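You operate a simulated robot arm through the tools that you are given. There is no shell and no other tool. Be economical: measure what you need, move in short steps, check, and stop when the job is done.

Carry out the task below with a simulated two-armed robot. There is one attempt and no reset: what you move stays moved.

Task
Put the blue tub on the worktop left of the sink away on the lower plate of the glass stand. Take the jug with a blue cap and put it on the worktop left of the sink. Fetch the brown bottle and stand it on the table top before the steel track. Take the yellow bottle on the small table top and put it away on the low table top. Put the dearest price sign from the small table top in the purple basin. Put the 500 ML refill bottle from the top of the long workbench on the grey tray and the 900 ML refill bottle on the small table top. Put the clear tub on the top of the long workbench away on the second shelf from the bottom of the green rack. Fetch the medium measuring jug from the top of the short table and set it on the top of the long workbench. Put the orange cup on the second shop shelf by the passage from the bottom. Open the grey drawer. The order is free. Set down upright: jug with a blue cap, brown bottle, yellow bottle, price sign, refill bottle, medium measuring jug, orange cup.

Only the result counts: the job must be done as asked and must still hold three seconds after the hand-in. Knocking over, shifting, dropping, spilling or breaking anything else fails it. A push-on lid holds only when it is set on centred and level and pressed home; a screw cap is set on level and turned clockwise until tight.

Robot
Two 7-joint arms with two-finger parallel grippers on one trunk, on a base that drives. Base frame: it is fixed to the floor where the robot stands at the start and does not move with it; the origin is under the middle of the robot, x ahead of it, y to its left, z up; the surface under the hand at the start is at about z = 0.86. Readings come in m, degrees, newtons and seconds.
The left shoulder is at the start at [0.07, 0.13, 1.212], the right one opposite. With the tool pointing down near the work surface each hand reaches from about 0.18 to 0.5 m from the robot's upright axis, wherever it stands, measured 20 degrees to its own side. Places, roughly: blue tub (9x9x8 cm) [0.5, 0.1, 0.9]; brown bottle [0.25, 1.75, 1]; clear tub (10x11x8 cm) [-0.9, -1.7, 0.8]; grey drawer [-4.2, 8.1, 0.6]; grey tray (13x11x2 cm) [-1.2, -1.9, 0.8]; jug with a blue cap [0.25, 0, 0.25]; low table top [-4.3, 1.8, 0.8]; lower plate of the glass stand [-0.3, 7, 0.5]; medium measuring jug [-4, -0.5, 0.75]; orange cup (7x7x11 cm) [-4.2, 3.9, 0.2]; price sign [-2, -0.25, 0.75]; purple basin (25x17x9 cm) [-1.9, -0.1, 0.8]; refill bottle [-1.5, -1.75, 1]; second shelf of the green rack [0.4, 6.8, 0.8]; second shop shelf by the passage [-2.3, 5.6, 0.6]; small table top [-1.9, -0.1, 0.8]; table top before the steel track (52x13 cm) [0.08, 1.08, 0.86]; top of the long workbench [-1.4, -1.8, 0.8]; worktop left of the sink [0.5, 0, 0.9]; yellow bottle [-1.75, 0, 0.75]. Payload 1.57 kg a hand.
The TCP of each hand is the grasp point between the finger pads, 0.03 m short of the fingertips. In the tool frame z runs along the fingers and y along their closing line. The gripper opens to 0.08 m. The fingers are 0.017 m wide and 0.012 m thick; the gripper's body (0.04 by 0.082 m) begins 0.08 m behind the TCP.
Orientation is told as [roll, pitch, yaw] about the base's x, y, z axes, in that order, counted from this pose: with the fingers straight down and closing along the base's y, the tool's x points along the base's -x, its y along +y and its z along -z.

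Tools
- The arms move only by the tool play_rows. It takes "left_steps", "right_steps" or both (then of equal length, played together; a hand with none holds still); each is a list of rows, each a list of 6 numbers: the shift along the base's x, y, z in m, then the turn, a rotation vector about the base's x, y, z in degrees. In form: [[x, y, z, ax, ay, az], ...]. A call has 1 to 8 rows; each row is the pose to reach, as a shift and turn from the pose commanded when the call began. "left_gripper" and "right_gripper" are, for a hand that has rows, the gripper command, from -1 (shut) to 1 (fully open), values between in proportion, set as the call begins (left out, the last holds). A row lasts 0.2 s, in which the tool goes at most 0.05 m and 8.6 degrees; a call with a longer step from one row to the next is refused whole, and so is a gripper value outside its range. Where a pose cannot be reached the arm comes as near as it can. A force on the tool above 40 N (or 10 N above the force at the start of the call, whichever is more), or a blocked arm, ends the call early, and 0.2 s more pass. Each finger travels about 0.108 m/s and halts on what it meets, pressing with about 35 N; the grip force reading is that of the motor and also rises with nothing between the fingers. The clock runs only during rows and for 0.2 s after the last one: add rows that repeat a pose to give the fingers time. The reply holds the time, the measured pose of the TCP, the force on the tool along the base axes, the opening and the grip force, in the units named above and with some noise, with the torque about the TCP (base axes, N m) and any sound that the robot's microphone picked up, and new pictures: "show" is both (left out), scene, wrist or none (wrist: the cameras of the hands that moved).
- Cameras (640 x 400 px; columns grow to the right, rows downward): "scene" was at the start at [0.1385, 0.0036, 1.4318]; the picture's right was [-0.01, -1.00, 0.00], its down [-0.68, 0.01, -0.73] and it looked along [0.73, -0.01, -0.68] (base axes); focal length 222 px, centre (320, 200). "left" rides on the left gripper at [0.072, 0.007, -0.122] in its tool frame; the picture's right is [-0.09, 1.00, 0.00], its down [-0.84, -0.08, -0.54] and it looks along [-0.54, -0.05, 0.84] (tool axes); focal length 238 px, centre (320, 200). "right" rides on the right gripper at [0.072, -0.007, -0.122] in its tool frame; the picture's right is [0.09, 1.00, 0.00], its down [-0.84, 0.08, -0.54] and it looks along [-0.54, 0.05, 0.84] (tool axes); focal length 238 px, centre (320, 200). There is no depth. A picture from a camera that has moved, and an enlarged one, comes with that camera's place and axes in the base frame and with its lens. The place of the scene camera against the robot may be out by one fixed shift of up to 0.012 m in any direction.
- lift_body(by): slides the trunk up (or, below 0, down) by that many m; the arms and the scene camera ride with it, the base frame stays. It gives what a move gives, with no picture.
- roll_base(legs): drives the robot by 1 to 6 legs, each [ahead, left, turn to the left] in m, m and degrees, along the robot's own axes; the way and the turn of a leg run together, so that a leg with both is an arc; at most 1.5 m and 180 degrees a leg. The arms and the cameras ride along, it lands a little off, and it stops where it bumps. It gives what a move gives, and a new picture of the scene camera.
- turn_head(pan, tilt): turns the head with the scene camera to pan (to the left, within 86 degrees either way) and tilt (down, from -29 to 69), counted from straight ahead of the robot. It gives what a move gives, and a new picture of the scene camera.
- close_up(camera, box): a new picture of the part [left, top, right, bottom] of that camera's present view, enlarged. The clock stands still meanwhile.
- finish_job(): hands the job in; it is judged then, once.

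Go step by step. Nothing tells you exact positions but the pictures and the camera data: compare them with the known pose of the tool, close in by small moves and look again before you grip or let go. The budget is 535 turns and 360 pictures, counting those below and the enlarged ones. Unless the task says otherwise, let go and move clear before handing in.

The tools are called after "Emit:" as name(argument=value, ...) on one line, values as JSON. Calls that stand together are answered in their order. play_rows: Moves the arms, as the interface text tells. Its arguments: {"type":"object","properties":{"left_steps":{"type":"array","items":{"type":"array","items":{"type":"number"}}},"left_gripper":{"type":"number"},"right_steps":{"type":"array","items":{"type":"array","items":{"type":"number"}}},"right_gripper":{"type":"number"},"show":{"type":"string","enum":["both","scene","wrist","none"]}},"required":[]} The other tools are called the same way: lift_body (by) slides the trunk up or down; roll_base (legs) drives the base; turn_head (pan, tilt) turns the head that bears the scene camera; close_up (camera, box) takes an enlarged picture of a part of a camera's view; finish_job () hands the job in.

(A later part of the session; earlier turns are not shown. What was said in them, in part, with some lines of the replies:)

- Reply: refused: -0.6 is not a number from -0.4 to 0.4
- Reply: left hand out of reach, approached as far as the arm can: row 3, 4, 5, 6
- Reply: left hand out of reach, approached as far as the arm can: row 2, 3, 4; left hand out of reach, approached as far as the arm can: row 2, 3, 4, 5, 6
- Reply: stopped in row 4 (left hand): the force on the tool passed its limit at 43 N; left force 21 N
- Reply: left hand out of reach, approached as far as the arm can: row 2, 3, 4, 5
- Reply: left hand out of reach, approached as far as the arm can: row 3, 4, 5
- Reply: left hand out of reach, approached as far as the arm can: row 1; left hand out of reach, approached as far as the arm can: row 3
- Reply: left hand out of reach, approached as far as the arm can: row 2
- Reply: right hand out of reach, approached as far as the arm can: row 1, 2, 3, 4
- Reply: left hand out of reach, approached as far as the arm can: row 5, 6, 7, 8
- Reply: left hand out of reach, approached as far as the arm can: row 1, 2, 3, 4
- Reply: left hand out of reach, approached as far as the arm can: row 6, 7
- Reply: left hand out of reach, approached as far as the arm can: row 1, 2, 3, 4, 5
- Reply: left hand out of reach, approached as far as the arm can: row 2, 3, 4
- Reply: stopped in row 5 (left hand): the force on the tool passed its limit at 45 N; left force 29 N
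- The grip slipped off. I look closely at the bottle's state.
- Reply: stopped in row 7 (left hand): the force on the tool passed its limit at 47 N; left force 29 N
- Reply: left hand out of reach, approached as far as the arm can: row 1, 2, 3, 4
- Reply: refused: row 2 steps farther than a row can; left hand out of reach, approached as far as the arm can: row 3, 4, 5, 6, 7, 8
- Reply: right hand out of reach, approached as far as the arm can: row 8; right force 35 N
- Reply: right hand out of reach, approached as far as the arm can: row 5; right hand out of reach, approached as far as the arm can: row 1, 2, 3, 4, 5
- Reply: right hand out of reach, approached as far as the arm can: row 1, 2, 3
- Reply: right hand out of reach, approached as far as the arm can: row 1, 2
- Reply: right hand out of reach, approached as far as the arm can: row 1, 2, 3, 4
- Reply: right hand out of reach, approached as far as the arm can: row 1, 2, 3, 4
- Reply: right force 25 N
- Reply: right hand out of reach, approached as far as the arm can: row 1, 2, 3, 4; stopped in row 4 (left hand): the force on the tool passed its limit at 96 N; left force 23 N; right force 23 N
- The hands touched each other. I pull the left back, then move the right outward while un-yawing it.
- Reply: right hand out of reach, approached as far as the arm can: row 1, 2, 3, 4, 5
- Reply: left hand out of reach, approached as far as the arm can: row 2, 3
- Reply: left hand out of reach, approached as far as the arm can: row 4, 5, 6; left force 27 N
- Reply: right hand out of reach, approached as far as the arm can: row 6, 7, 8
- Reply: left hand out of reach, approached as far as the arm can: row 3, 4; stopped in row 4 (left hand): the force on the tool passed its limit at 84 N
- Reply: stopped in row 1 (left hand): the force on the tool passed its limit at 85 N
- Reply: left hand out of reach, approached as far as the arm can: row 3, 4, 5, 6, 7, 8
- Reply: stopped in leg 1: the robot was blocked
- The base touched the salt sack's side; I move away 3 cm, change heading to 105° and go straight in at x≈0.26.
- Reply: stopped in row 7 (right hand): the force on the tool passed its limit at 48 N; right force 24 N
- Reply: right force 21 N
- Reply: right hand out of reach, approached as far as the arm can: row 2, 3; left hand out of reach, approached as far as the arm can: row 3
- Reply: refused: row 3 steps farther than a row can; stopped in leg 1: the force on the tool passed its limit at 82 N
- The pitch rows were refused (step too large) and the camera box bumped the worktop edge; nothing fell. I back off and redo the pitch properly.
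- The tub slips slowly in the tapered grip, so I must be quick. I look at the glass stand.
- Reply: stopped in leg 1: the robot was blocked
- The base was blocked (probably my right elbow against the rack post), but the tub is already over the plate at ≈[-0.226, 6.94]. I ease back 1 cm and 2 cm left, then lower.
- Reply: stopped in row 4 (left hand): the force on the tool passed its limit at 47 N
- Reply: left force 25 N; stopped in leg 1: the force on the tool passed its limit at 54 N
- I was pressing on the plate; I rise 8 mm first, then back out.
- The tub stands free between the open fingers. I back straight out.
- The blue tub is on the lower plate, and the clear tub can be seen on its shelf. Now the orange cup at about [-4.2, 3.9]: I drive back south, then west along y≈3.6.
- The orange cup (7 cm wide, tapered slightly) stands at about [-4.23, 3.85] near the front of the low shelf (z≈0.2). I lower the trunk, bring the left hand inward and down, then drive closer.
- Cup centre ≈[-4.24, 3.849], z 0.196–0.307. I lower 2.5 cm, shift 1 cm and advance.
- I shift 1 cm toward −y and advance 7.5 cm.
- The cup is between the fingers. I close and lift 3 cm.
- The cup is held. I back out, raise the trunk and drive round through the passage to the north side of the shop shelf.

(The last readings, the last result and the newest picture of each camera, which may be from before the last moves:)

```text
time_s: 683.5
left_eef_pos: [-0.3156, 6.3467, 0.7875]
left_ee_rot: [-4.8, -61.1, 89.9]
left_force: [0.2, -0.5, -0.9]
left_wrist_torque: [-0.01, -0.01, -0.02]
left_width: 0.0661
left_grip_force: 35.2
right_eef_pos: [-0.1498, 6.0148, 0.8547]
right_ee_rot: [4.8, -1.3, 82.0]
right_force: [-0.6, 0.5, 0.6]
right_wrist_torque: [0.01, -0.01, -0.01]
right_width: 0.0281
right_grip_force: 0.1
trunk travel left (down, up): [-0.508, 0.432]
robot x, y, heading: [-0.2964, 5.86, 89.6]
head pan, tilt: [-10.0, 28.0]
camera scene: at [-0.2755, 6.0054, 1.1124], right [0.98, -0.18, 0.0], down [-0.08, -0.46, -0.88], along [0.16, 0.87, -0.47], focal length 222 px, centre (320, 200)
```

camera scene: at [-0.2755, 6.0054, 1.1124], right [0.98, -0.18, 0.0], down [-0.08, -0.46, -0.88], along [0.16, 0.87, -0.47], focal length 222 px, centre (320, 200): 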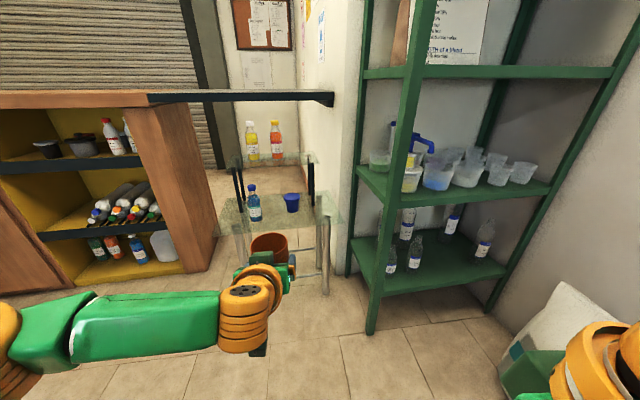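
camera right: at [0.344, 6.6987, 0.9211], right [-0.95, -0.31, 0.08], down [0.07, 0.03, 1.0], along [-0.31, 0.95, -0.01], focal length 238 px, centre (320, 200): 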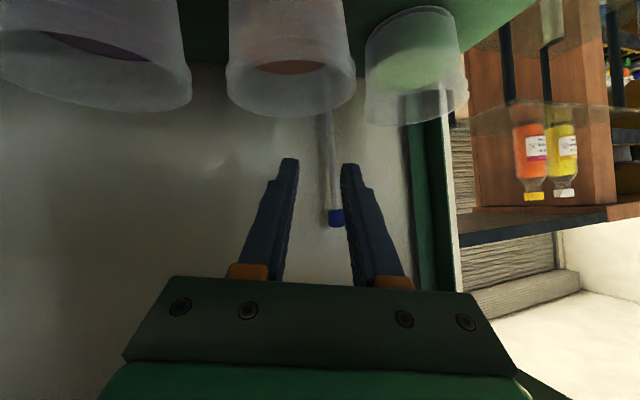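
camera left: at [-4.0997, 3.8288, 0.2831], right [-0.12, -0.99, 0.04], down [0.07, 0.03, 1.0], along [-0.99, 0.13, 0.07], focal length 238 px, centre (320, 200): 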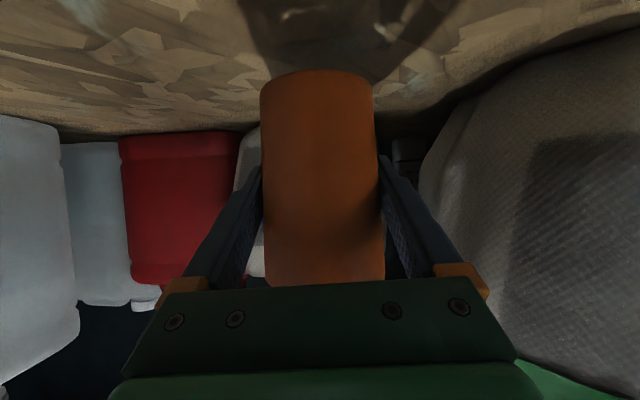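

I turn west and look along the aisle for the shop shelf.

Emit:
roll_base(legs=[[0.15, 0, 0], [0, 0, 90], [0.6, 0, 0]])

Emit:
turn_head(pan=25, tilt=20)

```text
time_s: 690.6
left_eef_pos: [-1.0942, 5.9547, 0.7848]
left_ee_rot: [-5.0, -60.8, -177.5]
left_force: [-1.3, 0.4, -1.5]
left_wrist_torque: [0.01, 0.01, -0.01]
left_width: 0.0661
left_grip_force: 34.8
right_eef_pos: [-0.7694, 6.1365, 0.8535]
right_ee_rot: [4.9, -1.2, 174.8]
right_force: [-0.8, -0.1, -0.2]
right_wrist_torque: [0.02, -0.06, 0.01]
right_width: 0.028
right_grip_force: 0.2
trunk travel left (down, up): [-0.508, 0.432]
robot x, y, heading: [-0.6051, 5.9958, -177.6]
head pan, tilt: [-10.0, 28.0]
stopped in leg 3: the robot was blocked; the commanded pose is now the measured one
camera scene: at [-0.7451, 6.0104, 1.1118], right [0.13, 0.99, 0.0], down [0.47, -0.06, -0.88], along [-0.87, 0.12, -0.47], focal length 222 px, centre (320, 200)
```

scene: 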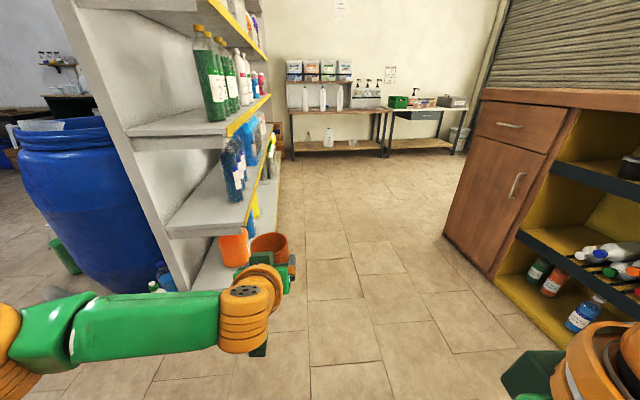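

```text
time_s: 691.6
left_eef_pos: [-1.0901, 5.9552, 0.7872]
left_ee_rot: [-5.1, -61.1, -177.6]
left_force: [0.4, 0.5, -0.7]
left_wrist_torque: [0.01, -0.02, -0.01]
left_width: 0.066
left_grip_force: 34.8
right_eef_pos: [-0.7647, 6.1378, 0.8536]
right_ee_rot: [5.0, -1.3, 174.8]
right_force: [0.2, -1.1, -0.6]
right_wrist_torque: [0.01, 0.0, 0.01]
right_width: 0.0279
right_grip_force: 0.0
trunk travel left (down, up): [-0.508, 0.432]
robot x, y, heading: [-0.6045, 5.9961, -177.6]
head pan, tilt: [25.0, 20.0]
camera scene: at [-0.7332, 5.956, 1.1253], right [-0.46, 0.89, 0.0], down [0.3, 0.16, -0.94], along [-0.83, -0.43, -0.34], focal length 222 px, centre (320, 200)
```

scene: 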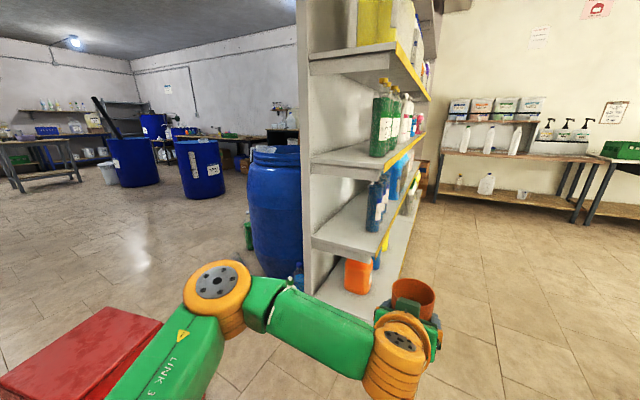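

The shop shelf's near (passage) end is free on the second level (z≈0.6), around [-1.64, 5.72], beside blue bottles. I move north away from the stool, go west and turn to face the shelf.

Emit:
roll_base(legs=[[0, -0.52, 0], [1.05, 0, 0], [0, 0, 87.6]])

Emit:
turn_head(pan=0, tilt=30)

```text
time_s: 703.3
left_eef_pos: [-1.6398, 5.9753, 0.7873]
left_ee_rot: [-4.8, -61.0, -89.2]
left_force: [0.7, -0.2, -1.7]
left_wrist_torque: [0.0, -0.02, 0.01]
left_width: 0.0659
left_grip_force: 35.1
right_eef_pos: [-1.8121, 6.3076, 0.8551]
right_ee_rot: [4.9, -1.3, -96.9]
right_force: [-0.1, 0.1, 0.4]
right_wrist_torque: [-0.02, 0.03, 0.03]
right_width: 0.0279
right_grip_force: 0.1
trunk travel left (down, up): [-0.508, 0.432]
robot x, y, heading: [-1.665, 6.4671, -89.3]
head pan, tilt: [25.0, 20.0]
camera scene: at [-1.6188, 6.3341, 1.1253], right [-0.9, -0.43, 0.0], down [-0.15, 0.31, -0.94], along [0.41, -0.85, -0.34], focal length 222 px, centre (320, 200)
```

scene: 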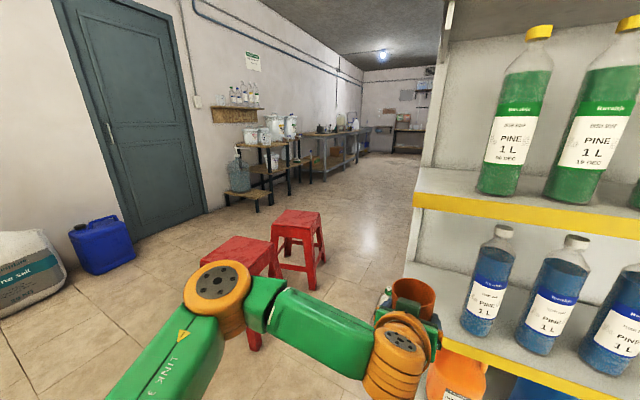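

```text
time_s: 704.2
left_eef_pos: [-1.6393, 5.9783, 0.7884]
left_ee_rot: [-4.9, -60.9, -89.2]
left_force: [-0.1, -0.9, 0.0]
left_wrist_torque: [0.0, -0.01, 0.03]
left_width: 0.0658
left_grip_force: 34.5
right_eef_pos: [-1.8114, 6.3078, 0.8549]
right_ee_rot: [5.0, -1.3, -96.9]
right_force: [-0.1, 0.3, 0.5]
right_wrist_torque: [-0.01, -0.04, 0.02]
right_width: 0.028
right_grip_force: 0.1
trunk travel left (down, up): [-0.508, 0.432]
robot x, y, heading: [-1.6658, 6.4652, -89.3]
head pan, tilt: [0.0, 30.0]
camera scene: at [-1.658, 6.3276, 1.1093], right [-1.0, -0.01, 0.0], down [-0.01, 0.5, -0.87], along [0.01, -0.87, -0.5], focal length 222 px, centre (320, 200)
```

scene: 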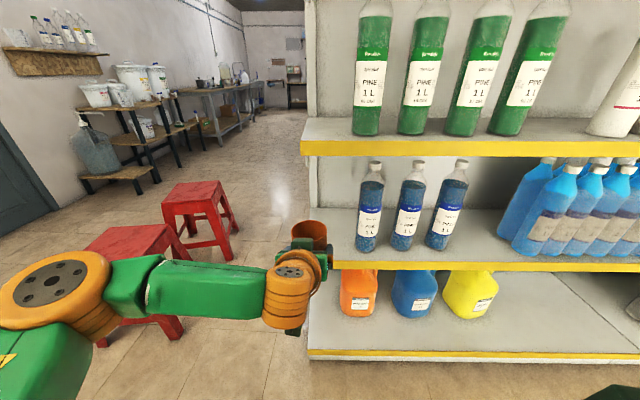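

Shelf 2's free end spans x −1.61..−1.76 left of the blue bottles. I lower the trunk 8.5 cm and drive in to y≈5.79.

Emit:
lift_body(by=-0.09)

Emit:
roll_base(legs=[[0, -0.046, 0], [0.16, 0, 0]])

Emit:
close_up(camera="left", box=[0, 0, 640, 400])

```text
time_s: 705.4
left_eef_pos: [-1.6394, 5.9756, 0.6971]
left_ee_rot: [-4.8, -61.0, -89.2]
left_force: [0.5, -0.1, -1.5]
left_wrist_torque: [0.01, 0.0, 0.04]
left_width: 0.0659
left_grip_force: 35.8
right_eef_pos: [-1.8114, 6.3086, 0.7632]
right_ee_rot: [4.8, -1.4, -97.0]
right_force: [-0.5, -0.8, 0.5]
right_wrist_torque: [0.02, -0.02, -0.01]
right_width: 0.028
right_grip_force: 0.0
trunk travel left (down, up): [-0.418, 0.522]
robot x, y, heading: [-1.6696, 6.4632, -89.0]
head pan, tilt: [0.0, 30.0]
```

```text
time_s: 707.4
left_eef_pos: [-1.6839, 5.8174, 0.6969]
left_ee_rot: [-4.9, -61.1, -89.2]
left_force: [-0.1, -0.3, -1.3]
left_wrist_torque: [0.01, -0.01, 0.0]
left_width: 0.066
left_grip_force: 34.2
right_eef_pos: [-1.8561, 6.1501, 0.7643]
right_ee_rot: [4.8, -1.3, -96.9]
right_force: [-0.1, 0.9, -0.8]
right_wrist_torque: [0.04, -0.03, 0.01]
right_width: 0.0279
right_grip_force: 0.0
trunk travel left (down, up): [-0.418, 0.522]
robot x, y, heading: [-1.7094, 6.3057, -89.5]
head pan, tilt: [0.0, 30.0]
camera scene: at [-1.7029, 6.1686, 1.0192], right [-1.0, -0.01, 0.0], down [-0.01, 0.5, -0.87], along [0.01, -0.87, -0.5], focal length 222 px, centre (320, 200)
```

scene: 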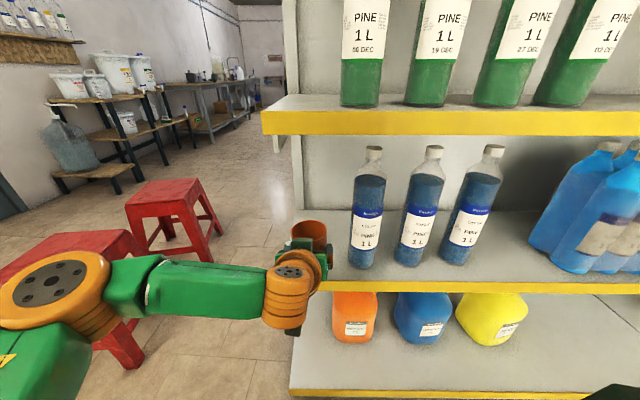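

```text
1.00 times, centred on (320, 200) of left (not enlarged: the box is as wide or as high as the picture)
camera zoom: at [-1.6693, 5.9568, 0.6928], right [0.99, -0.11, 0.04], down [-0.03, 0.07, 1.0], along [-0.11, -0.99, 0.07], focal length 238 px, centre (320, 200)
```

zoom: 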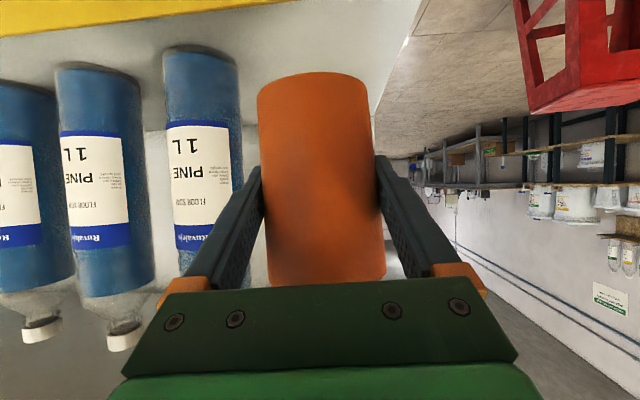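

The footprint is inside the free end. I nudge +4 mm in x, advance 6.5 cm, and lower.

Emit:
play_rows(left_steps=[[0.003, 0, 0, 0, 0, 0], [0.003, 0, 0, 0, 0, 0]], show="none")

Emit:
roll_base(legs=[[0.06, 0, 0]])

Emit:
play_rows(left_steps=[[0, 0, -0.01, 0, 0, 0], [0, 0, -0.018, 0, 0, 0], [0, 0, -0.024, 0, 0, 0], [0, 0, -0.03, 0, 0, 0], [0, 0, -0.036, 0, 0, 0], [0, 0, -0.042, 0, 0, 0]], show="wrist")

```text
time_s: 708.0
left_eef_pos: [-1.6819, 5.8181, 0.697]
left_ee_rot: [-5.0, -61.1, -89.3]
left_force: [0.2, 0.3, -1.4]
left_wrist_torque: [-0.01, 0.02, -0.01]
left_width: 0.066
left_grip_force: 35.3
right_eef_pos: [-1.8561, 6.149, 0.7645]
right_ee_rot: [5.0, -1.3, -96.9]
right_force: [-0.2, 0.3, -0.9]
right_wrist_torque: [-0.01, 0.03, 0.05]
right_width: 0.0281
right_grip_force: 0.1
trunk travel left (down, up): [-0.418, 0.522]
robot x, y, heading: [-1.7064, 6.3053, -89.3]
head pan, tilt: [0.0, 30.0]
```

```text
time_s: 708.9
left_eef_pos: [-1.6805, 5.7569, 0.6967]
left_ee_rot: [-4.9, -61.0, -89.3]
left_force: [0.4, -0.1, -2.0]
left_wrist_torque: [-0.02, -0.02, 0.02]
left_width: 0.0661
left_grip_force: 35.4
right_eef_pos: [-1.8552, 6.0898, 0.7644]
right_ee_rot: [4.9, -1.4, -97.0]
right_force: [-0.3, -0.2, 1.0]
right_wrist_torque: [0.0, 0.01, -0.04]
right_width: 0.0278
right_grip_force: 0.0
trunk travel left (down, up): [-0.418, 0.522]
robot x, y, heading: [-1.7109, 6.2484, -89.2]
head pan, tilt: [0.0, 30.0]
camera scene: at [-1.7023, 6.1079, 1.0192], right [-1.0, -0.01, 0.0], down [-0.01, 0.5, -0.87], along [0.01, -0.87, -0.5], focal length 222 px, centre (320, 200)
```

scene: 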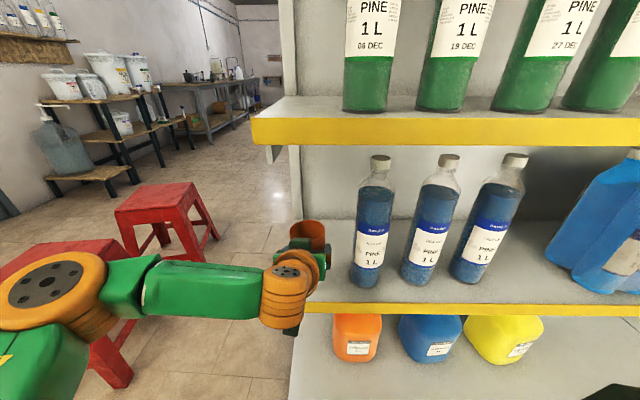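

```text
time_s: 710.3
left_eef_pos: [-1.68, 5.7559, 0.6567]
left_ee_rot: [-4.9, -61.0, -89.3]
left_force: [0.2, 0.0, -1.1]
left_wrist_torque: [0.01, 0.01, 0.02]
left_width: 0.0661
left_grip_force: 35.1
right_eef_pos: [-1.8559, 6.0882, 0.7641]
right_ee_rot: [4.9, -1.2, -97.0]
right_force: [-0.5, 0.4, 0.2]
right_wrist_torque: [-0.02, 0.01, 0.01]
right_width: 0.028
right_grip_force: 0.0
trunk travel left (down, up): [-0.418, 0.522]
robot x, y, heading: [-1.712, 6.246, -89.2]
head pan, tilt: [0.0, 30.0]
camera left: at [-1.6649, 5.8957, 0.652], right [0.99, -0.11, 0.04], down [-0.03, 0.07, 1.0], along [-0.11, -0.99, 0.07], focal length 238 px, centre (320, 200)
```

left: 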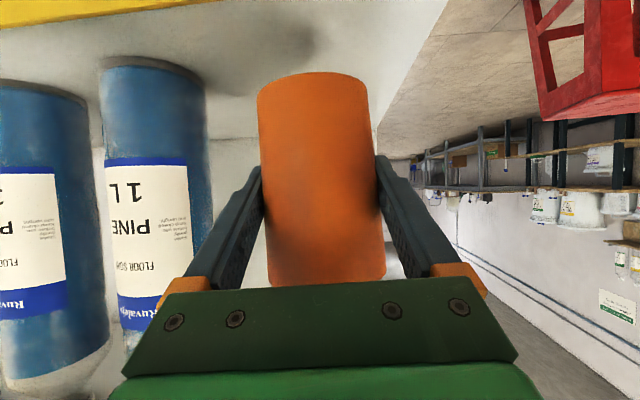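

No contact yet; I continue down.

Emit:
play_rows(left_steps=[[0, 0, -0.005, 0, 0, 0], [0, 0, -0.01, 0, 0, 0], [0, 0, -0.015, 0, 0, 0], [0, 0, -0.02, 0, 0, 0], [0, 0, -0.025, 0, 0, 0], [0, 0, -0.03, 0, 0, 0]], show="none")

```text
time_s: 711.7
left_eef_pos: [-1.6812, 5.7559, 0.6259]
left_ee_rot: [-4.8, -61.1, -89.4]
left_force: [-0.7, 0.2, -2.0]
left_wrist_torque: [0.04, 0.0, 0.0]
left_width: 0.0664
left_grip_force: 35.4
right_eef_pos: [-1.8563, 6.0872, 0.7629]
right_ee_rot: [4.9, -1.4, -96.9]
right_force: [-0.5, 0.0, 0.4]
right_wrist_torque: [0.01, 0.0, 0.02]
right_width: 0.0279
right_grip_force: 0.1
trunk travel left (down, up): [-0.418, 0.522]
robot x, y, heading: [-1.7068, 6.2454, -89.4]
head pan, tilt: [0.0, 30.0]
```

Emit:
close_up(camera="left", box=[0, 0, 640, 400])

Emit:
close_up(camera="scene", box=[250, 140, 450, 340])

```text
1.00 times, centred on (320, 200) of left (not enlarged: the box is as wide or as high as the picture)
camera zoom: at [-1.6655, 5.8958, 0.6216], right [0.99, -0.11, 0.04], down [-0.03, 0.07, 1.0], along [-0.11, -0.99, 0.07], focal length 238 px, centre (320, 200)
```

zoom: 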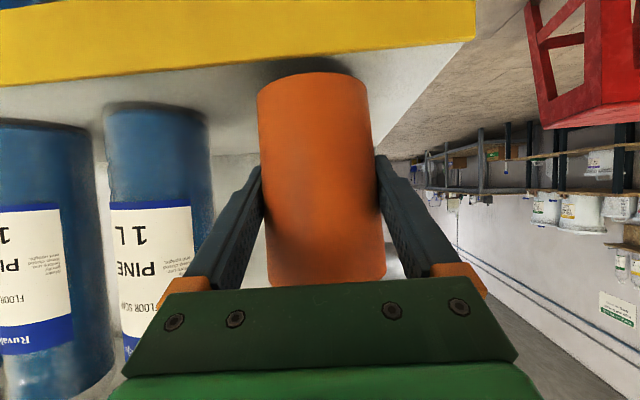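

```text
2.00 times, centred on (350, 240) of scene
camera zoom: at [-1.7024, 6.1085, 1.0193], right [-1.0, -0.01, 0.0], down [-0.01, 0.5, -0.87], along [0.01, -0.87, -0.5], focal length 444 px, centre (260, 120)
```

zoom: 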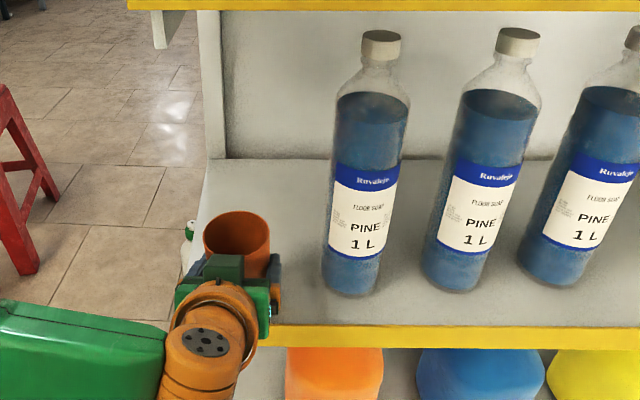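

Nearly touching now. I lower the last millimetres.

Emit:
play_rows(left_steps=[[0, 0, -0.003, 0, 0, 0], [0, 0, -0.006, 0, 0, 0], [0, 0, -0.009, 0, 0, 0], [0, 0, -0.012, 0, 0, 0], [0, 0, -0.015, 0, 0, 0], [0, 0, -0.018, 0, 0, 0]], show="none")

```text
time_s: 713.1
left_eef_pos: [-1.6816, 5.7603, 0.6123]
left_ee_rot: [-4.9, -61.6, -89.4]
left_force: [-4.7, -4.8, 28.3]
left_wrist_torque: [-0.09, -0.26, -0.07]
left_width: 0.0655
left_grip_force: 35.2
right_eef_pos: [-1.8568, 6.0934, 0.765]
right_ee_rot: [5.0, -1.7, -97.0]
right_force: [-0.1, -0.1, 0.6]
right_wrist_torque: [-0.02, -0.01, 0.01]
right_width: 0.028
right_grip_force: 0.0
trunk travel left (down, up): [-0.418, 0.522]
robot x, y, heading: [-1.7095, 6.2454, -89.2]
head pan, tilt: [0.0, 30.0]
```

Contact. I relieve, open, and look before backing out.

Emit:
play_rows(left_steps=[[0, 0, 0.004, 0, 0, 0], [0, 0, 0.004, 0, 0, 0]], show="none")

Emit:
play_rows(left_steps=[[0, 0, 0, 0, 0, 0], [0, 0, 0, 0, 0, 0], [0, 0, 0, 0, 0, 0]], left_gripper=0.95, show="wrist")

```text
time_s: 713.7
left_eef_pos: [-1.6814, 5.7599, 0.6122]
left_ee_rot: [-4.7, -61.0, -89.5]
left_force: [-2.2, 0.8, 8.1]
left_wrist_torque: [0.03, -0.09, -0.01]
left_width: 0.0651
left_grip_force: 35.5
right_eef_pos: [-1.856, 6.0919, 0.7639]
right_ee_rot: [5.0, -1.5, -97.0]
right_force: [-0.8, 0.3, 0.3]
right_wrist_torque: [0.0, 0.02, -0.02]
right_width: 0.028
right_grip_force: 0.2
trunk travel left (down, up): [-0.418, 0.522]
robot x, y, heading: [-1.7073, 6.2438, -89.6]
head pan, tilt: [0.0, 30.0]
```

```text
time_s: 714.5
left_eef_pos: [-1.6801, 5.7589, 0.6107]
left_ee_rot: [-4.8, -61.0, -89.4]
left_force: [0.2, 0.7, -0.5]
left_wrist_torque: [0.01, -0.01, -0.01]
left_width: 0.078
left_grip_force: 0.0
right_eef_pos: [-1.8555, 6.0898, 0.7641]
right_ee_rot: [4.9, -1.4, -97.0]
right_force: [0.2, -0.1, 0.7]
right_wrist_torque: [0.01, 0.0, -0.02]
right_width: 0.028
right_grip_force: 0.1
trunk travel left (down, up): [-0.418, 0.522]
robot x, y, heading: [-1.7086, 6.2488, -89.4]
head pan, tilt: [0.0, 30.0]
camera left: at [-1.6655, 5.8969, 0.6075], right [0.99, -0.11, 0.04], down [-0.03, 0.07, 1.0], along [-0.11, -0.99, 0.07], focal length 238 px, centre (320, 200)
```

left: 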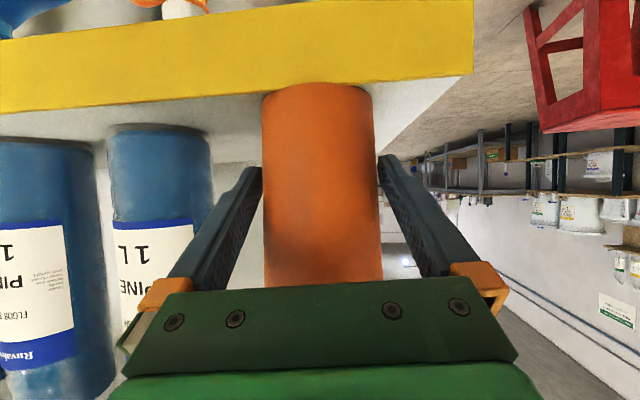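

The cup stands. I retreat along the finger axis to avoid brushing it, then back off.

Emit:
play_rows(left_steps=[[0.001, 0.012, 0.003, 0, 0, 0], [0.0022, 0.025, 0.008, 0, 0, 0], [0.0035, 0.04, 0.014, 0, 0, 0], [0.005, 0.058, 0.02, 0, 0, 0], [0.0065, 0.075, 0.026, 0, 0, 0]], left_gripper=1, show="none")

Emit:
roll_base(legs=[[-0.3, 0, 0]])

```text
time_s: 715.7
left_eef_pos: [-1.675, 5.833, 0.6366]
left_ee_rot: [-4.9, -61.1, -89.3]
left_force: [-0.6, 0.0, 0.2]
left_wrist_torque: [-0.02, -0.01, -0.03]
left_width: 0.08
left_grip_force: 0.1
right_eef_pos: [-1.8567, 6.0893, 0.7639]
right_ee_rot: [4.9, -1.4, -97.0]
right_force: [0.3, 1.0, 0.2]
right_wrist_torque: [-0.05, 0.02, -0.02]
right_width: 0.0279
right_grip_force: 0.0
trunk travel left (down, up): [-0.418, 0.522]
robot x, y, heading: [-1.7097, 6.2448, -89.7]
head pan, tilt: [0.0, 30.0]
```

```text
time_s: 717.8
left_eef_pos: [-1.6787, 6.1406, 0.6368]
left_ee_rot: [-4.9, -61.1, -89.3]
left_force: [0.7, 0.1, -0.7]
left_wrist_torque: [0.01, 0.04, 0.02]
left_width: 0.0801
left_grip_force: 0.1
right_eef_pos: [-1.8589, 6.396, 0.7644]
right_ee_rot: [4.9, -1.3, -97.1]
right_force: [0.2, 0.5, -0.2]
right_wrist_torque: [-0.01, 0.0, 0.02]
right_width: 0.028
right_grip_force: 0.1
trunk travel left (down, up): [-0.418, 0.522]
robot x, y, heading: [-1.7107, 6.551, -89.8]
head pan, tilt: [0.0, 30.0]
camera scene: at [-1.7056, 6.4162, 1.0194], right [-1.0, -0.01, 0.0], down [0.0, 0.5, -0.87], along [0.01, -0.87, -0.5], focal length 222 px, centre (320, 200)
```

scene: 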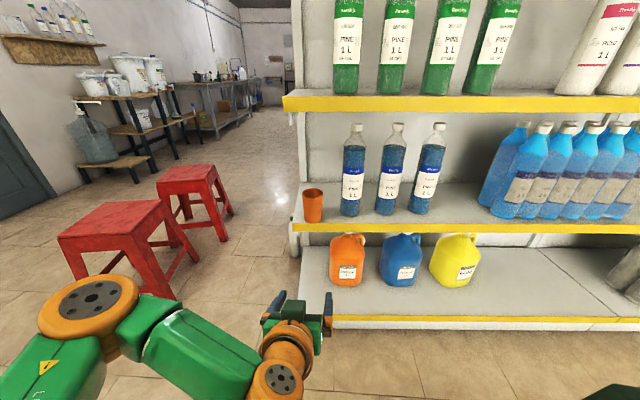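

The orange cup stands on the second shelf. Last: the grey drawer near [-4.2, 8.1]. I turn west and drive toward it.

Emit:
roll_base(legs=[[0, 0, -90], [1.4, 0, 0], [0, -0.9, 0]])

Emit:
turn_head(pan=-15, tilt=25)

```text
time_s: 732.9
left_eef_pos: [-3.5204, 7.4135, 0.6374]
left_ee_rot: [-4.9, -60.9, -179.1]
left_force: [-0.1, -0.3, -0.2]
left_wrist_torque: [-0.01, 0.01, -0.02]
left_width: 0.08
left_grip_force: 0.0
right_eef_pos: [-3.2646, 7.5958, 0.7626]
right_ee_rot: [4.9, -1.3, 173.2]
right_force: [0.6, -0.4, -0.3]
right_wrist_torque: [-0.04, -0.02, -0.01]
right_width: 0.0282
right_grip_force: 0.0
trunk travel left (down, up): [-0.418, 0.522]
robot x, y, heading: [-3.1051, 7.4508, -179.5]
head pan, tilt: [0.0, 30.0]
camera scene: at [-3.2433, 7.452, 1.0193], right [-0.01, 1.0, 0.0], down [0.5, 0.01, -0.87], along [-0.87, -0.01, -0.5], focal length 222 px, centre (320, 200)
```

scene: 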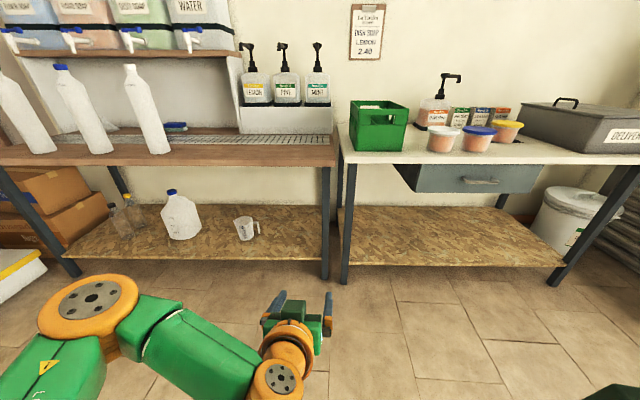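

```text
time_s: 733.7
left_eef_pos: [-3.52, 7.4127, 0.6369]
left_ee_rot: [-4.9, -61.0, -179.1]
left_force: [0.5, -0.8, 0.1]
left_wrist_torque: [0.03, 0.05, 0.0]
left_width: 0.0801
left_grip_force: 0.2
right_eef_pos: [-3.2632, 7.595, 0.7649]
right_ee_rot: [5.0, -1.3, 173.1]
right_force: [0.4, 0.3, 0.1]
right_wrist_torque: [-0.01, -0.01, -0.01]
right_width: 0.0277
right_grip_force: 0.2
trunk travel left (down, up): [-0.418, 0.522]
robot x, y, heading: [-3.1044, 7.4483, -179.3]
head pan, tilt: [-15.0, 25.0]
camera scene: at [-3.2422, 7.4756, 1.0273], right [0.25, 0.97, 0.0], down [0.41, -0.1, -0.91], along [-0.88, 0.22, -0.42], focal length 222 px, centre (320, 200)
```

scene: 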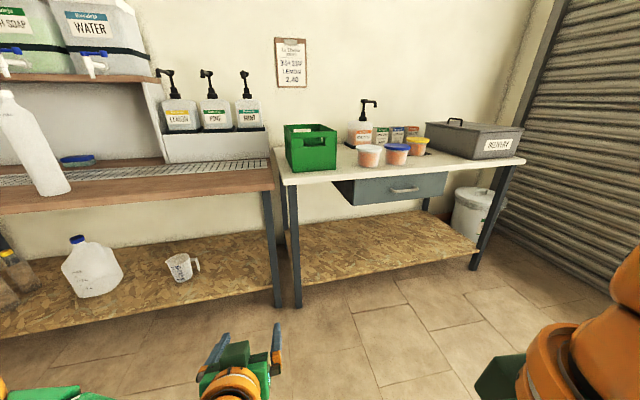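

Emit:
close_up(camera="scene", box=[330, 150, 460, 220])

```text
4.92 times, centred on (395, 185) of scene
camera zoom: at [-3.2422, 7.4756, 1.0273], right [0.25, 0.97, 0.0], down [0.41, -0.1, -0.91], along [-0.88, 0.22, -0.42], focal length 1093 px, centre (-49, 274)
```

zoom: 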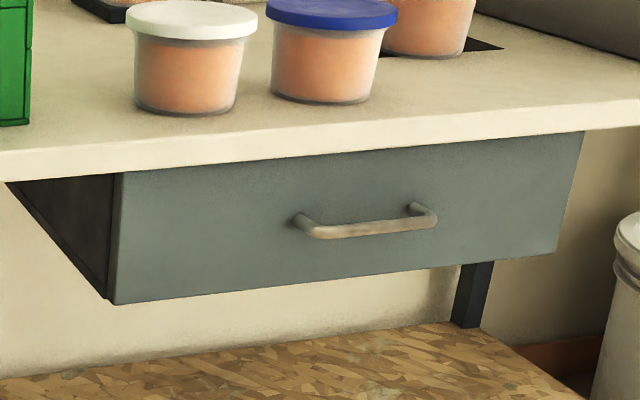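

The drawer has a horizontal bar handle at about [-4.06, 8.08, 0.64]. I'll grip the bar with the left hand level and rolled 90° (fingers above/below). First pitch level, then roll.

Emit:
lift_body(by=-0.1)

Emit:
play_rows(left_steps=[[-0.01, 0, 0.025, 0, 7.3, 0], [-0.03, -0.01, 0.05, 0, 14.6, 0], [-0.05, -0.02, 0.075, 0, 21.9, 0], [-0.06, -0.03, 0.1, 0, 29, 0], [-0.06, -0.03, 0.1, 0, 29, 0]], show="none")

Emit:
play_rows(left_steps=[[0, 0, 0, 8.2, 0, 0], [0, 0, 0, 16.4, 0, 0], [0, 0, 0, 24.6, 0, 0], [0, 0, 0, 32.8, 0, 0], [0, 0, 0, 41, 0, 0], [0, 0, 0, 49.2, 0, 0], [0, 0, 0, 57.4, 0, 0], [0, 0, 0, 65.6, 0, 0]], show="none")

Emit:
play_rows(left_steps=[[0, 0, 0, 8.2, 0, 0], [0, 0, 0, 16.4, 0, 0], [0, 0, 0, 24.4, 0, 0], [0, 0, 0, 24.4, 0, 0]], show="wrist")

```text
time_s: 735.0
left_eef_pos: [-3.5189, 7.4135, 0.5364]
left_ee_rot: [-4.9, -61.0, -179.2]
left_force: [-0.1, 0.6, 0.3]
left_wrist_torque: [0.0, 0.01, 0.03]
left_width: 0.0799
left_grip_force: 0.1
right_eef_pos: [-3.2639, 7.5953, 0.6636]
right_ee_rot: [4.9, -1.3, 173.1]
right_force: [-0.2, 0.3, -0.1]
right_wrist_torque: [0.02, 0.02, 0.0]
right_width: 0.0279
right_grip_force: 0.1
trunk travel left (down, up): [-0.318, 0.622]
robot x, y, heading: [-3.1105, 7.4482, -179.3]
head pan, tilt: [-15.0, 25.0]
```

```text
time_s: 736.2
left_eef_pos: [-3.5801, 7.383, 0.6359]
left_ee_rot: [-114.4, -89.6, -69.9]
left_force: [-0.4, 0.0, -0.1]
left_wrist_torque: [0.02, 0.0, 0.0]
left_width: 0.08
left_grip_force: 0.0
right_eef_pos: [-3.2636, 7.5949, 0.6645]
right_ee_rot: [5.0, -1.4, 173.1]
right_force: [-0.3, -0.2, 0.3]
right_wrist_torque: [-0.01, -0.06, 0.01]
right_width: 0.0279
right_grip_force: 0.0
trunk travel left (down, up): [-0.318, 0.622]
robot x, y, heading: [-3.1081, 7.4486, -179.3]
head pan, tilt: [-15.0, 25.0]
```

```text
time_s: 738.0
left_eef_pos: [-3.58, 7.3838, 0.6358]
left_ee_rot: [-94.3, -23.9, -89.9]
left_force: [-0.6, -0.3, 0.4]
left_wrist_torque: [0.0, 0.0, -0.01]
left_width: 0.0803
left_grip_force: 0.1
right_eef_pos: [-3.2629, 7.5946, 0.6638]
right_ee_rot: [4.8, -1.4, 173.0]
right_force: [0.5, -0.5, -0.4]
right_wrist_torque: [-0.03, 0.0, -0.02]
right_width: 0.0282
right_grip_force: 0.0
trunk travel left (down, up): [-0.318, 0.622]
robot x, y, heading: [-3.1094, 7.4509, -179.3]
head pan, tilt: [-15.0, 25.0]
```

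```text
time_s: 739.0
left_eef_pos: [-3.5805, 7.3829, 0.6356]
left_ee_rot: [-94.2, 0.4, -89.9]
left_force: [0.8, -0.4, 0.5]
left_wrist_torque: [0.02, -0.02, 0.02]
left_width: 0.0801
left_grip_force: 0.1
right_eef_pos: [-3.2638, 7.5944, 0.6634]
right_ee_rot: [4.9, -1.4, 173.1]
right_force: [0.1, 0.2, -0.5]
right_wrist_torque: [-0.01, -0.03, 0.03]
right_width: 0.0281
right_grip_force: 0.1
trunk travel left (down, up): [-0.318, 0.622]
robot x, y, heading: [-3.1092, 7.4463, -179.4]
head pan, tilt: [-15.0, 25.0]
camera left: at [-3.4596, 7.4538, 0.6208], right [-0.07, -0.08, -0.99], down [0.55, -0.84, 0.03], along [-0.83, -0.54, 0.11], focal length 238 px, centre (320, 200)
```

left: 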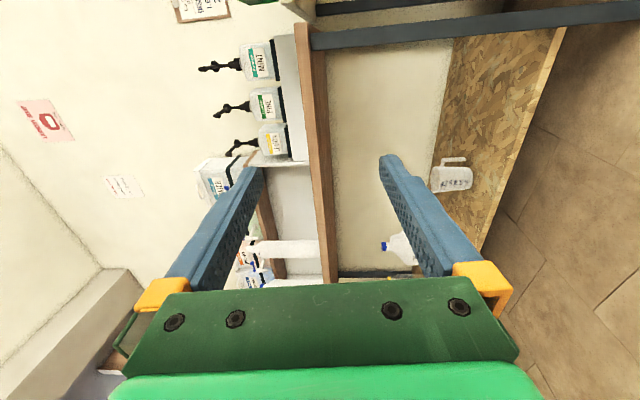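

The hand is level and rolled. I drive right 0.695 m and forward 0.33 m, then look at the handle.

Emit:
roll_base(legs=[[0, -0.695, 0], [0.33, 0, 0]])

Emit:
close_up(camera="left", box=[0, 0, 640, 400])

```text
time_s: 744.7
left_eef_pos: [-3.9242, 8.0796, 0.6365]
left_ee_rot: [-94.2, 0.5, -89.7]
left_force: [0.7, -0.4, -0.3]
left_wrist_torque: [0.0, 0.01, -0.01]
left_width: 0.08
left_grip_force: 0.1
right_eef_pos: [-3.6077, 8.2912, 0.666]
right_ee_rot: [4.8, -1.3, 173.4]
right_force: [-0.5, 0.7, -1.1]
right_wrist_torque: [0.0, -0.01, 0.0]
right_width: 0.0276
right_grip_force: 0.1
trunk travel left (down, up): [-0.318, 0.622]
robot x, y, heading: [-3.4522, 8.1451, -178.9]
head pan, tilt: [-15.0, 25.0]
camera scene: at [-3.5859, 8.1724, 0.9272], right [0.24, 0.97, 0.0], down [0.41, -0.1, -0.91], along [-0.88, 0.22, -0.42], focal length 222 px, centre (320, 200)
```

scene: 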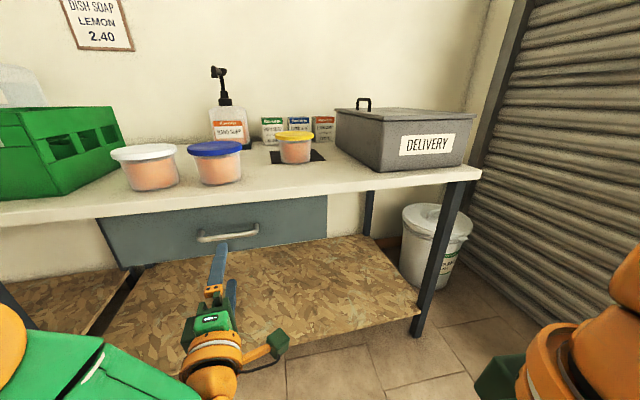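

```text
1.00 times, centred on (320, 200) of left (not enlarged: the box is as wide or as high as the picture)
camera zoom: at [-3.8032, 8.1496, 0.6206], right [-0.07, -0.09, -0.99], down [0.55, -0.83, 0.03], along [-0.83, -0.54, 0.11], focal length 238 px, centre (320, 200)
```

zoom: 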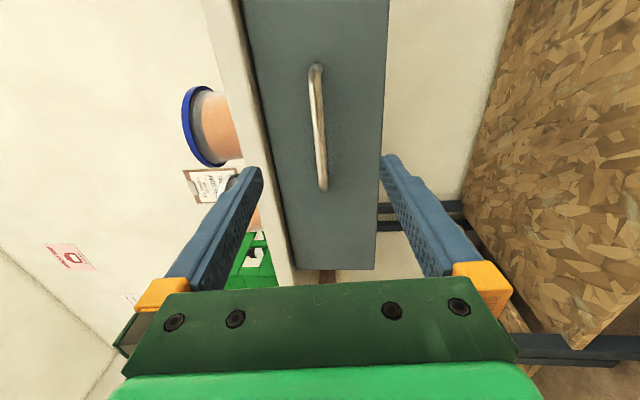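

Handle centre ≈[-4.046, 8.076, 0.646]. I raise 9 mm, narrow the opening and drive 9 cm in.

Emit:
play_rows(left_steps=[[0, -0.002, 0.005, 0, 0, 0], [0, -0.003, 0.009, 0, 0, 0], [0, -0.003, 0.009, 0, 0, 0]], left_gripper=0.25, show="none")

Emit:
roll_base(legs=[[0.09, 0, 0]])

Emit:
close_up(camera="left", box=[160, 50, 480, 250])

```text
time_s: 745.5
left_eef_pos: [-3.9237, 8.076, 0.6446]
left_ee_rot: [-94.2, 0.4, -89.6]
left_force: [1.0, -0.7, -0.3]
left_wrist_torque: [-0.01, -0.02, 0.01]
left_width: 0.05
left_grip_force: 0.1
right_eef_pos: [-3.6073, 8.2928, 0.6633]
right_ee_rot: [4.9, -1.4, 173.5]
right_force: [-0.2, -0.7, 0.0]
right_wrist_torque: [-0.01, 0.02, 0.02]
right_width: 0.0281
right_grip_force: 0.0
trunk travel left (down, up): [-0.318, 0.622]
robot x, y, heading: [-3.4541, 8.1489, -178.8]
head pan, tilt: [-15.0, 25.0]
```

```text
time_s: 746.6
left_eef_pos: [-4.0154, 8.0744, 0.645]
left_ee_rot: [-94.2, 0.5, -89.6]
left_force: [-0.5, -0.7, -0.5]
left_wrist_torque: [0.0, 0.01, 0.0]
left_width: 0.0499
left_grip_force: 0.2
right_eef_pos: [-3.6992, 8.2904, 0.6638]
right_ee_rot: [4.9, -1.3, 173.4]
right_force: [-0.4, -0.5, 0.1]
right_wrist_torque: [0.01, -0.05, 0.01]
right_width: 0.0279
right_grip_force: 0.1
trunk travel left (down, up): [-0.318, 0.622]
robot x, y, heading: [-3.5411, 8.1445, -178.8]
head pan, tilt: [-15.0, 25.0]
camera scene: at [-3.6773, 8.1708, 0.9272], right [0.24, 0.97, 0.0], down [0.41, -0.1, -0.91], along [-0.88, 0.22, -0.42], focal length 222 px, centre (320, 200)
```

scene: 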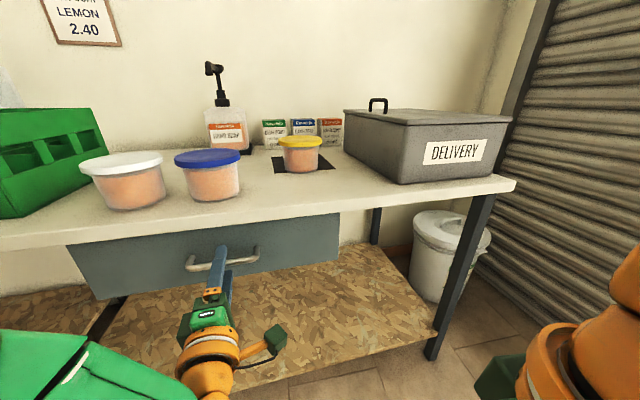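

```text
2.00 times, centred on (320, 150) of left
camera zoom: at [-3.8946, 8.1455, 0.6298], right [-0.07, -0.09, -0.99], down [0.55, -0.83, 0.03], along [-0.83, -0.55, 0.11], focal length 477 px, centre (320, 300)
```

zoom: 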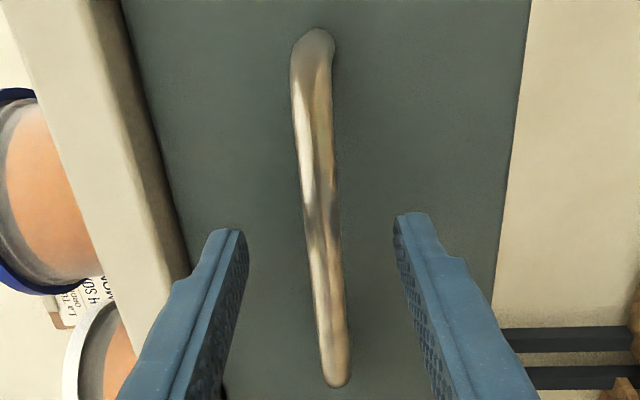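

The bar is between the fingers. I advance 1.8 cm more and close.

Emit:
roll_base(legs=[[0.018, 0, 0]])

Emit:
play_rows(left_steps=[[0, 0, 0, 0, 0, 0], [0, 0, 0, 0, 0, 0], [0, 0, 0, 0, 0, 0], [0, 0, 0, 0, 0, 0]], left_gripper=-1, show="wrist")

```text
time_s: 747.4
left_eef_pos: [-4.032, 8.0746, 0.6442]
left_ee_rot: [-94.3, 0.5, -89.7]
left_force: [0.3, -0.4, -0.2]
left_wrist_torque: [-0.01, 0.0, 0.01]
left_width: 0.0501
left_grip_force: 0.1
right_eef_pos: [-3.7163, 8.2895, 0.6642]
right_ee_rot: [4.9, -1.3, 173.3]
right_force: [0.3, -0.9, -0.2]
right_wrist_torque: [0.0, -0.05, -0.04]
right_width: 0.0278
right_grip_force: 0.0
trunk travel left (down, up): [-0.318, 0.622]
robot x, y, heading: [-3.557, 8.1402, -179.0]
head pan, tilt: [-15.0, 25.0]
camera scene: at [-3.6955, 8.1705, 0.9272], right [0.24, 0.97, 0.0], down [0.41, -0.1, -0.91], along [-0.88, 0.22, -0.42], focal length 222 px, centre (320, 200)
```

scene: 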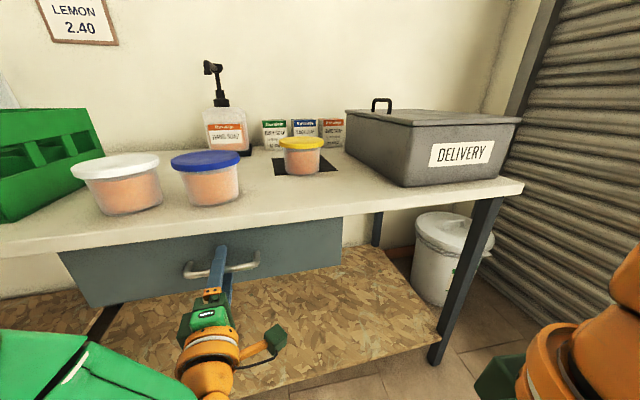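

```text
time_s: 748.4
left_eef_pos: [-4.0331, 8.074, 0.6445]
left_ee_rot: [-94.1, 0.4, -89.7]
left_force: [6.1, 0.0, -7.2]
left_wrist_torque: [-0.25, -0.04, -0.05]
left_width: 0.0118
left_grip_force: 29.7
right_eef_pos: [-3.7174, 8.2906, 0.664]
right_ee_rot: [4.9, -1.4, 173.4]
right_force: [0.2, -0.2, -0.4]
right_wrist_torque: [0.05, 0.01, 0.0]
right_width: 0.0281
right_grip_force: 0.2
trunk travel left (down, up): [-0.318, 0.622]
robot x, y, heading: [-3.5588, 8.1444, -179.2]
head pan, tilt: [-15.0, 25.0]
camera left: at [-3.9124, 8.1453, 0.6296], right [-0.07, -0.09, -0.99], down [0.55, -0.83, 0.03], along [-0.83, -0.54, 0.11], focal length 238 px, centre (320, 200)
```

left: 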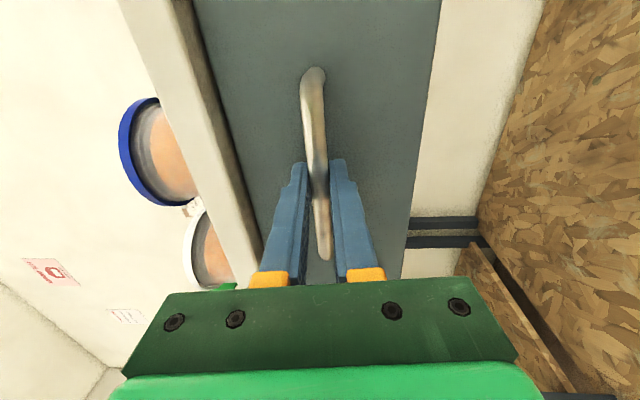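

The bar is gripped. I pull by driving back 12 cm.

Emit:
roll_base(legs=[[-0.12, 0, 0]])

```text
time_s: 749.6
left_eef_pos: [-3.9153, 8.0755, 0.6446]
left_ee_rot: [-94.1, 0.5, -89.6]
left_force: [0.0, -9.6, -4.9]
left_wrist_torque: [-0.31, -0.04, 0.27]
left_width: 0.0117
left_grip_force: 28.9
right_eef_pos: [-3.5976, 8.2903, 0.6644]
right_ee_rot: [4.9, -1.3, 173.5]
right_force: [0.1, -0.9, 0.0]
right_wrist_torque: [-0.02, 0.01, -0.03]
right_width: 0.0281
right_grip_force: 0.2
trunk travel left (down, up): [-0.318, 0.622]
robot x, y, heading: [-3.4429, 8.1447, -179.1]
head pan, tilt: [-15.0, 25.0]
camera scene: at [-3.577, 8.1704, 0.9272], right [0.24, 0.97, 0.0], down [0.41, -0.1, -0.91], along [-0.88, 0.22, -0.42], focal length 222 px, centre (320, 200)
```

scene: 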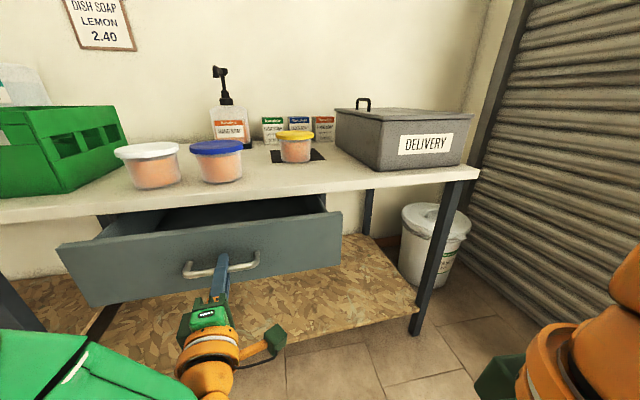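

The drawer opens. I pull another 14 cm.

Emit:
roll_base(legs=[[-0.14, 0, 0]])

```text
time_s: 750.9
left_eef_pos: [-3.7733, 8.074, 0.6446]
left_ee_rot: [-94.2, 0.6, -89.4]
left_force: [0.6, -15.9, -4.2]
left_wrist_torque: [-0.31, -0.02, 0.43]
left_width: 0.0115
left_grip_force: 29.1
right_eef_pos: [-3.4565, 8.2911, 0.6647]
right_ee_rot: [4.7, -1.4, 173.5]
right_force: [0.5, -0.1, -0.4]
right_wrist_torque: [-0.02, 0.02, -0.01]
right_width: 0.0278
right_grip_force: 0.0
trunk travel left (down, up): [-0.318, 0.622]
robot x, y, heading: [-3.302, 8.1452, -178.8]
head pan, tilt: [-15.0, 25.0]
camera scene: at [-3.4357, 8.1713, 0.9272], right [0.24, 0.97, 0.0], down [0.41, -0.1, -0.91], along [-0.88, 0.22, -0.42], focal length 222 px, centre (320, 200)
```

scene: 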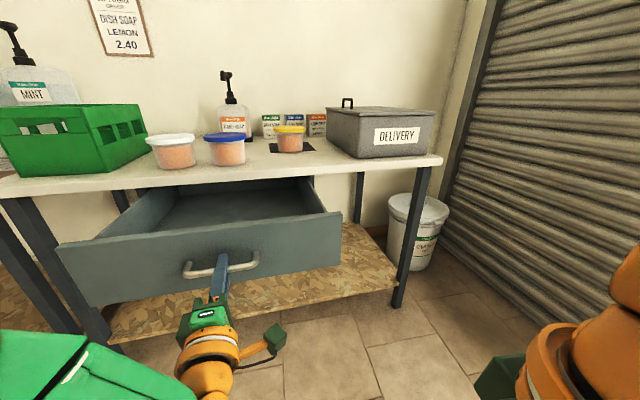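

Open by 26 cm. I try a little farther to reach its stop.

Emit:
roll_base(legs=[[-0.06, 0, 0]])

```text
time_s: 751.9
left_eef_pos: [-3.7125, 8.0742, 0.6445]
left_ee_rot: [-94.1, 0.5, -89.2]
left_force: [1.6, -10.9, -2.8]
left_wrist_torque: [-0.24, -0.02, 0.93]
left_width: 0.0119
left_grip_force: 29.4
right_eef_pos: [-3.3969, 8.2924, 0.6641]
right_ee_rot: [4.5, -1.3, 173.5]
right_force: [-0.1, -1.0, 0.5]
right_wrist_torque: [-0.01, 0.02, -0.01]
right_width: 0.0279
right_grip_force: 0.1
trunk travel left (down, up): [-0.318, 0.622]
robot x, y, heading: [-3.2398, 8.1492, -178.7]
head pan, tilt: [-15.0, 25.0]
camera scene: at [-3.3751, 8.173, 0.9272], right [0.24, 0.97, 0.0], down [0.41, -0.1, -0.91], along [-0.88, 0.22, -0.42], focal length 222 px, centre (320, 200)
```

scene: 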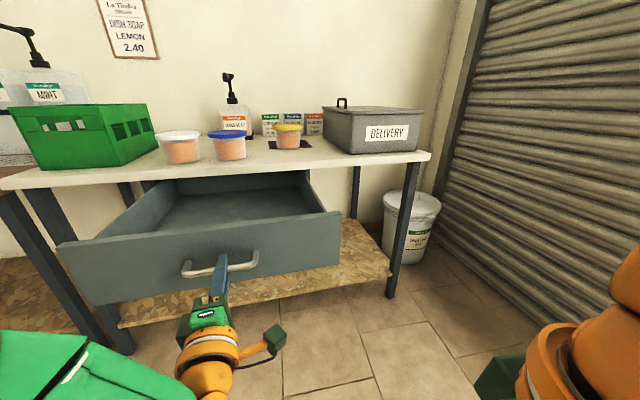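

The drawer is open 32 cm, its back panel nearly at the table edge. I release the handle and back away.

Emit:
play_rows(left_steps=[[0, 0, 0, 0, 0, 0], [0, 0, 0, 0, 0, 0], [0, 0, 0, 0, 0, 0]], left_gripper=0.5, show="none")

Emit:
roll_base(legs=[[-0.25, 0, 0]])

```text
time_s: 752.7
left_eef_pos: [-3.7124, 8.0764, 0.6445]
left_ee_rot: [-94.2, 0.5, -89.2]
left_force: [-0.1, -0.1, 0.8]
left_wrist_torque: [0.01, -0.01, 0.01]
left_width: 0.06
left_grip_force: 0.0
right_eef_pos: [-3.3963, 8.294, 0.6637]
right_ee_rot: [4.8, -1.4, 173.5]
right_force: [0.4, -0.6, 0.3]
right_wrist_torque: [0.01, -0.03, 0.04]
right_width: 0.028
right_grip_force: 0.0
trunk travel left (down, up): [-0.318, 0.622]
robot x, y, heading: [-3.2379, 8.1455, -178.8]
head pan, tilt: [-15.0, 25.0]
```

```text
time_s: 754.5
left_eef_pos: [-3.4625, 8.0836, 0.6455]
left_ee_rot: [-94.2, 0.5, -89.4]
left_force: [-0.7, 0.2, -0.1]
left_wrist_torque: [0.01, 0.01, 0.0]
left_width: 0.0601
left_grip_force: 0.0
right_eef_pos: [-3.1472, 8.2992, 0.6644]
right_ee_rot: [4.9, -1.3, 173.4]
right_force: [-0.1, 0.0, -1.2]
right_wrist_torque: [-0.02, 0.02, 0.01]
right_width: 0.0279
right_grip_force: 0.1
trunk travel left (down, up): [-0.318, 0.622]
robot x, y, heading: [-2.9883, 8.1547, -179.0]
head pan, tilt: [-15.0, 25.0]
camera scene: at [-3.1251, 8.1803, 0.9273], right [0.24, 0.97, 0.0], down [0.41, -0.1, -0.91], along [-0.88, 0.22, -0.42], focal length 222 px, centre (320, 200)
```

scene: 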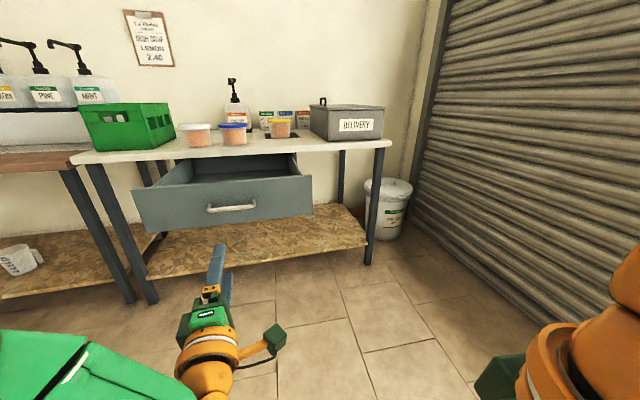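

Everything asked for is done and standing as last seen: the drawer stays open, and both hands are free and clear. I hand the job in.

Emit:
finish_job()

```text
The job is handed in.
```

I moved all ten items to the places you named, opened the grey drawer about 32 cm and handed the job in.

Four contacts happened along the way:
- **900 ML refill bottle:** it slipped out of the grip once and landed standing before I placed it.
- **Salt sack and north red stool:** the base was blocked once beside each, so it probably touched them; I saw no sign that either had moved.
- **Rack post and worktop edge:** my right elbow probably touched the green rack's front post, and my hand bumped the sink worktop's edge.
- **Blue dye tub on the green rack:** my hand camera pressed on its rim while I set down the clear tub; it stayed upright.

I did not go back to check each item at the end, so this is how they stood when I last saw them.
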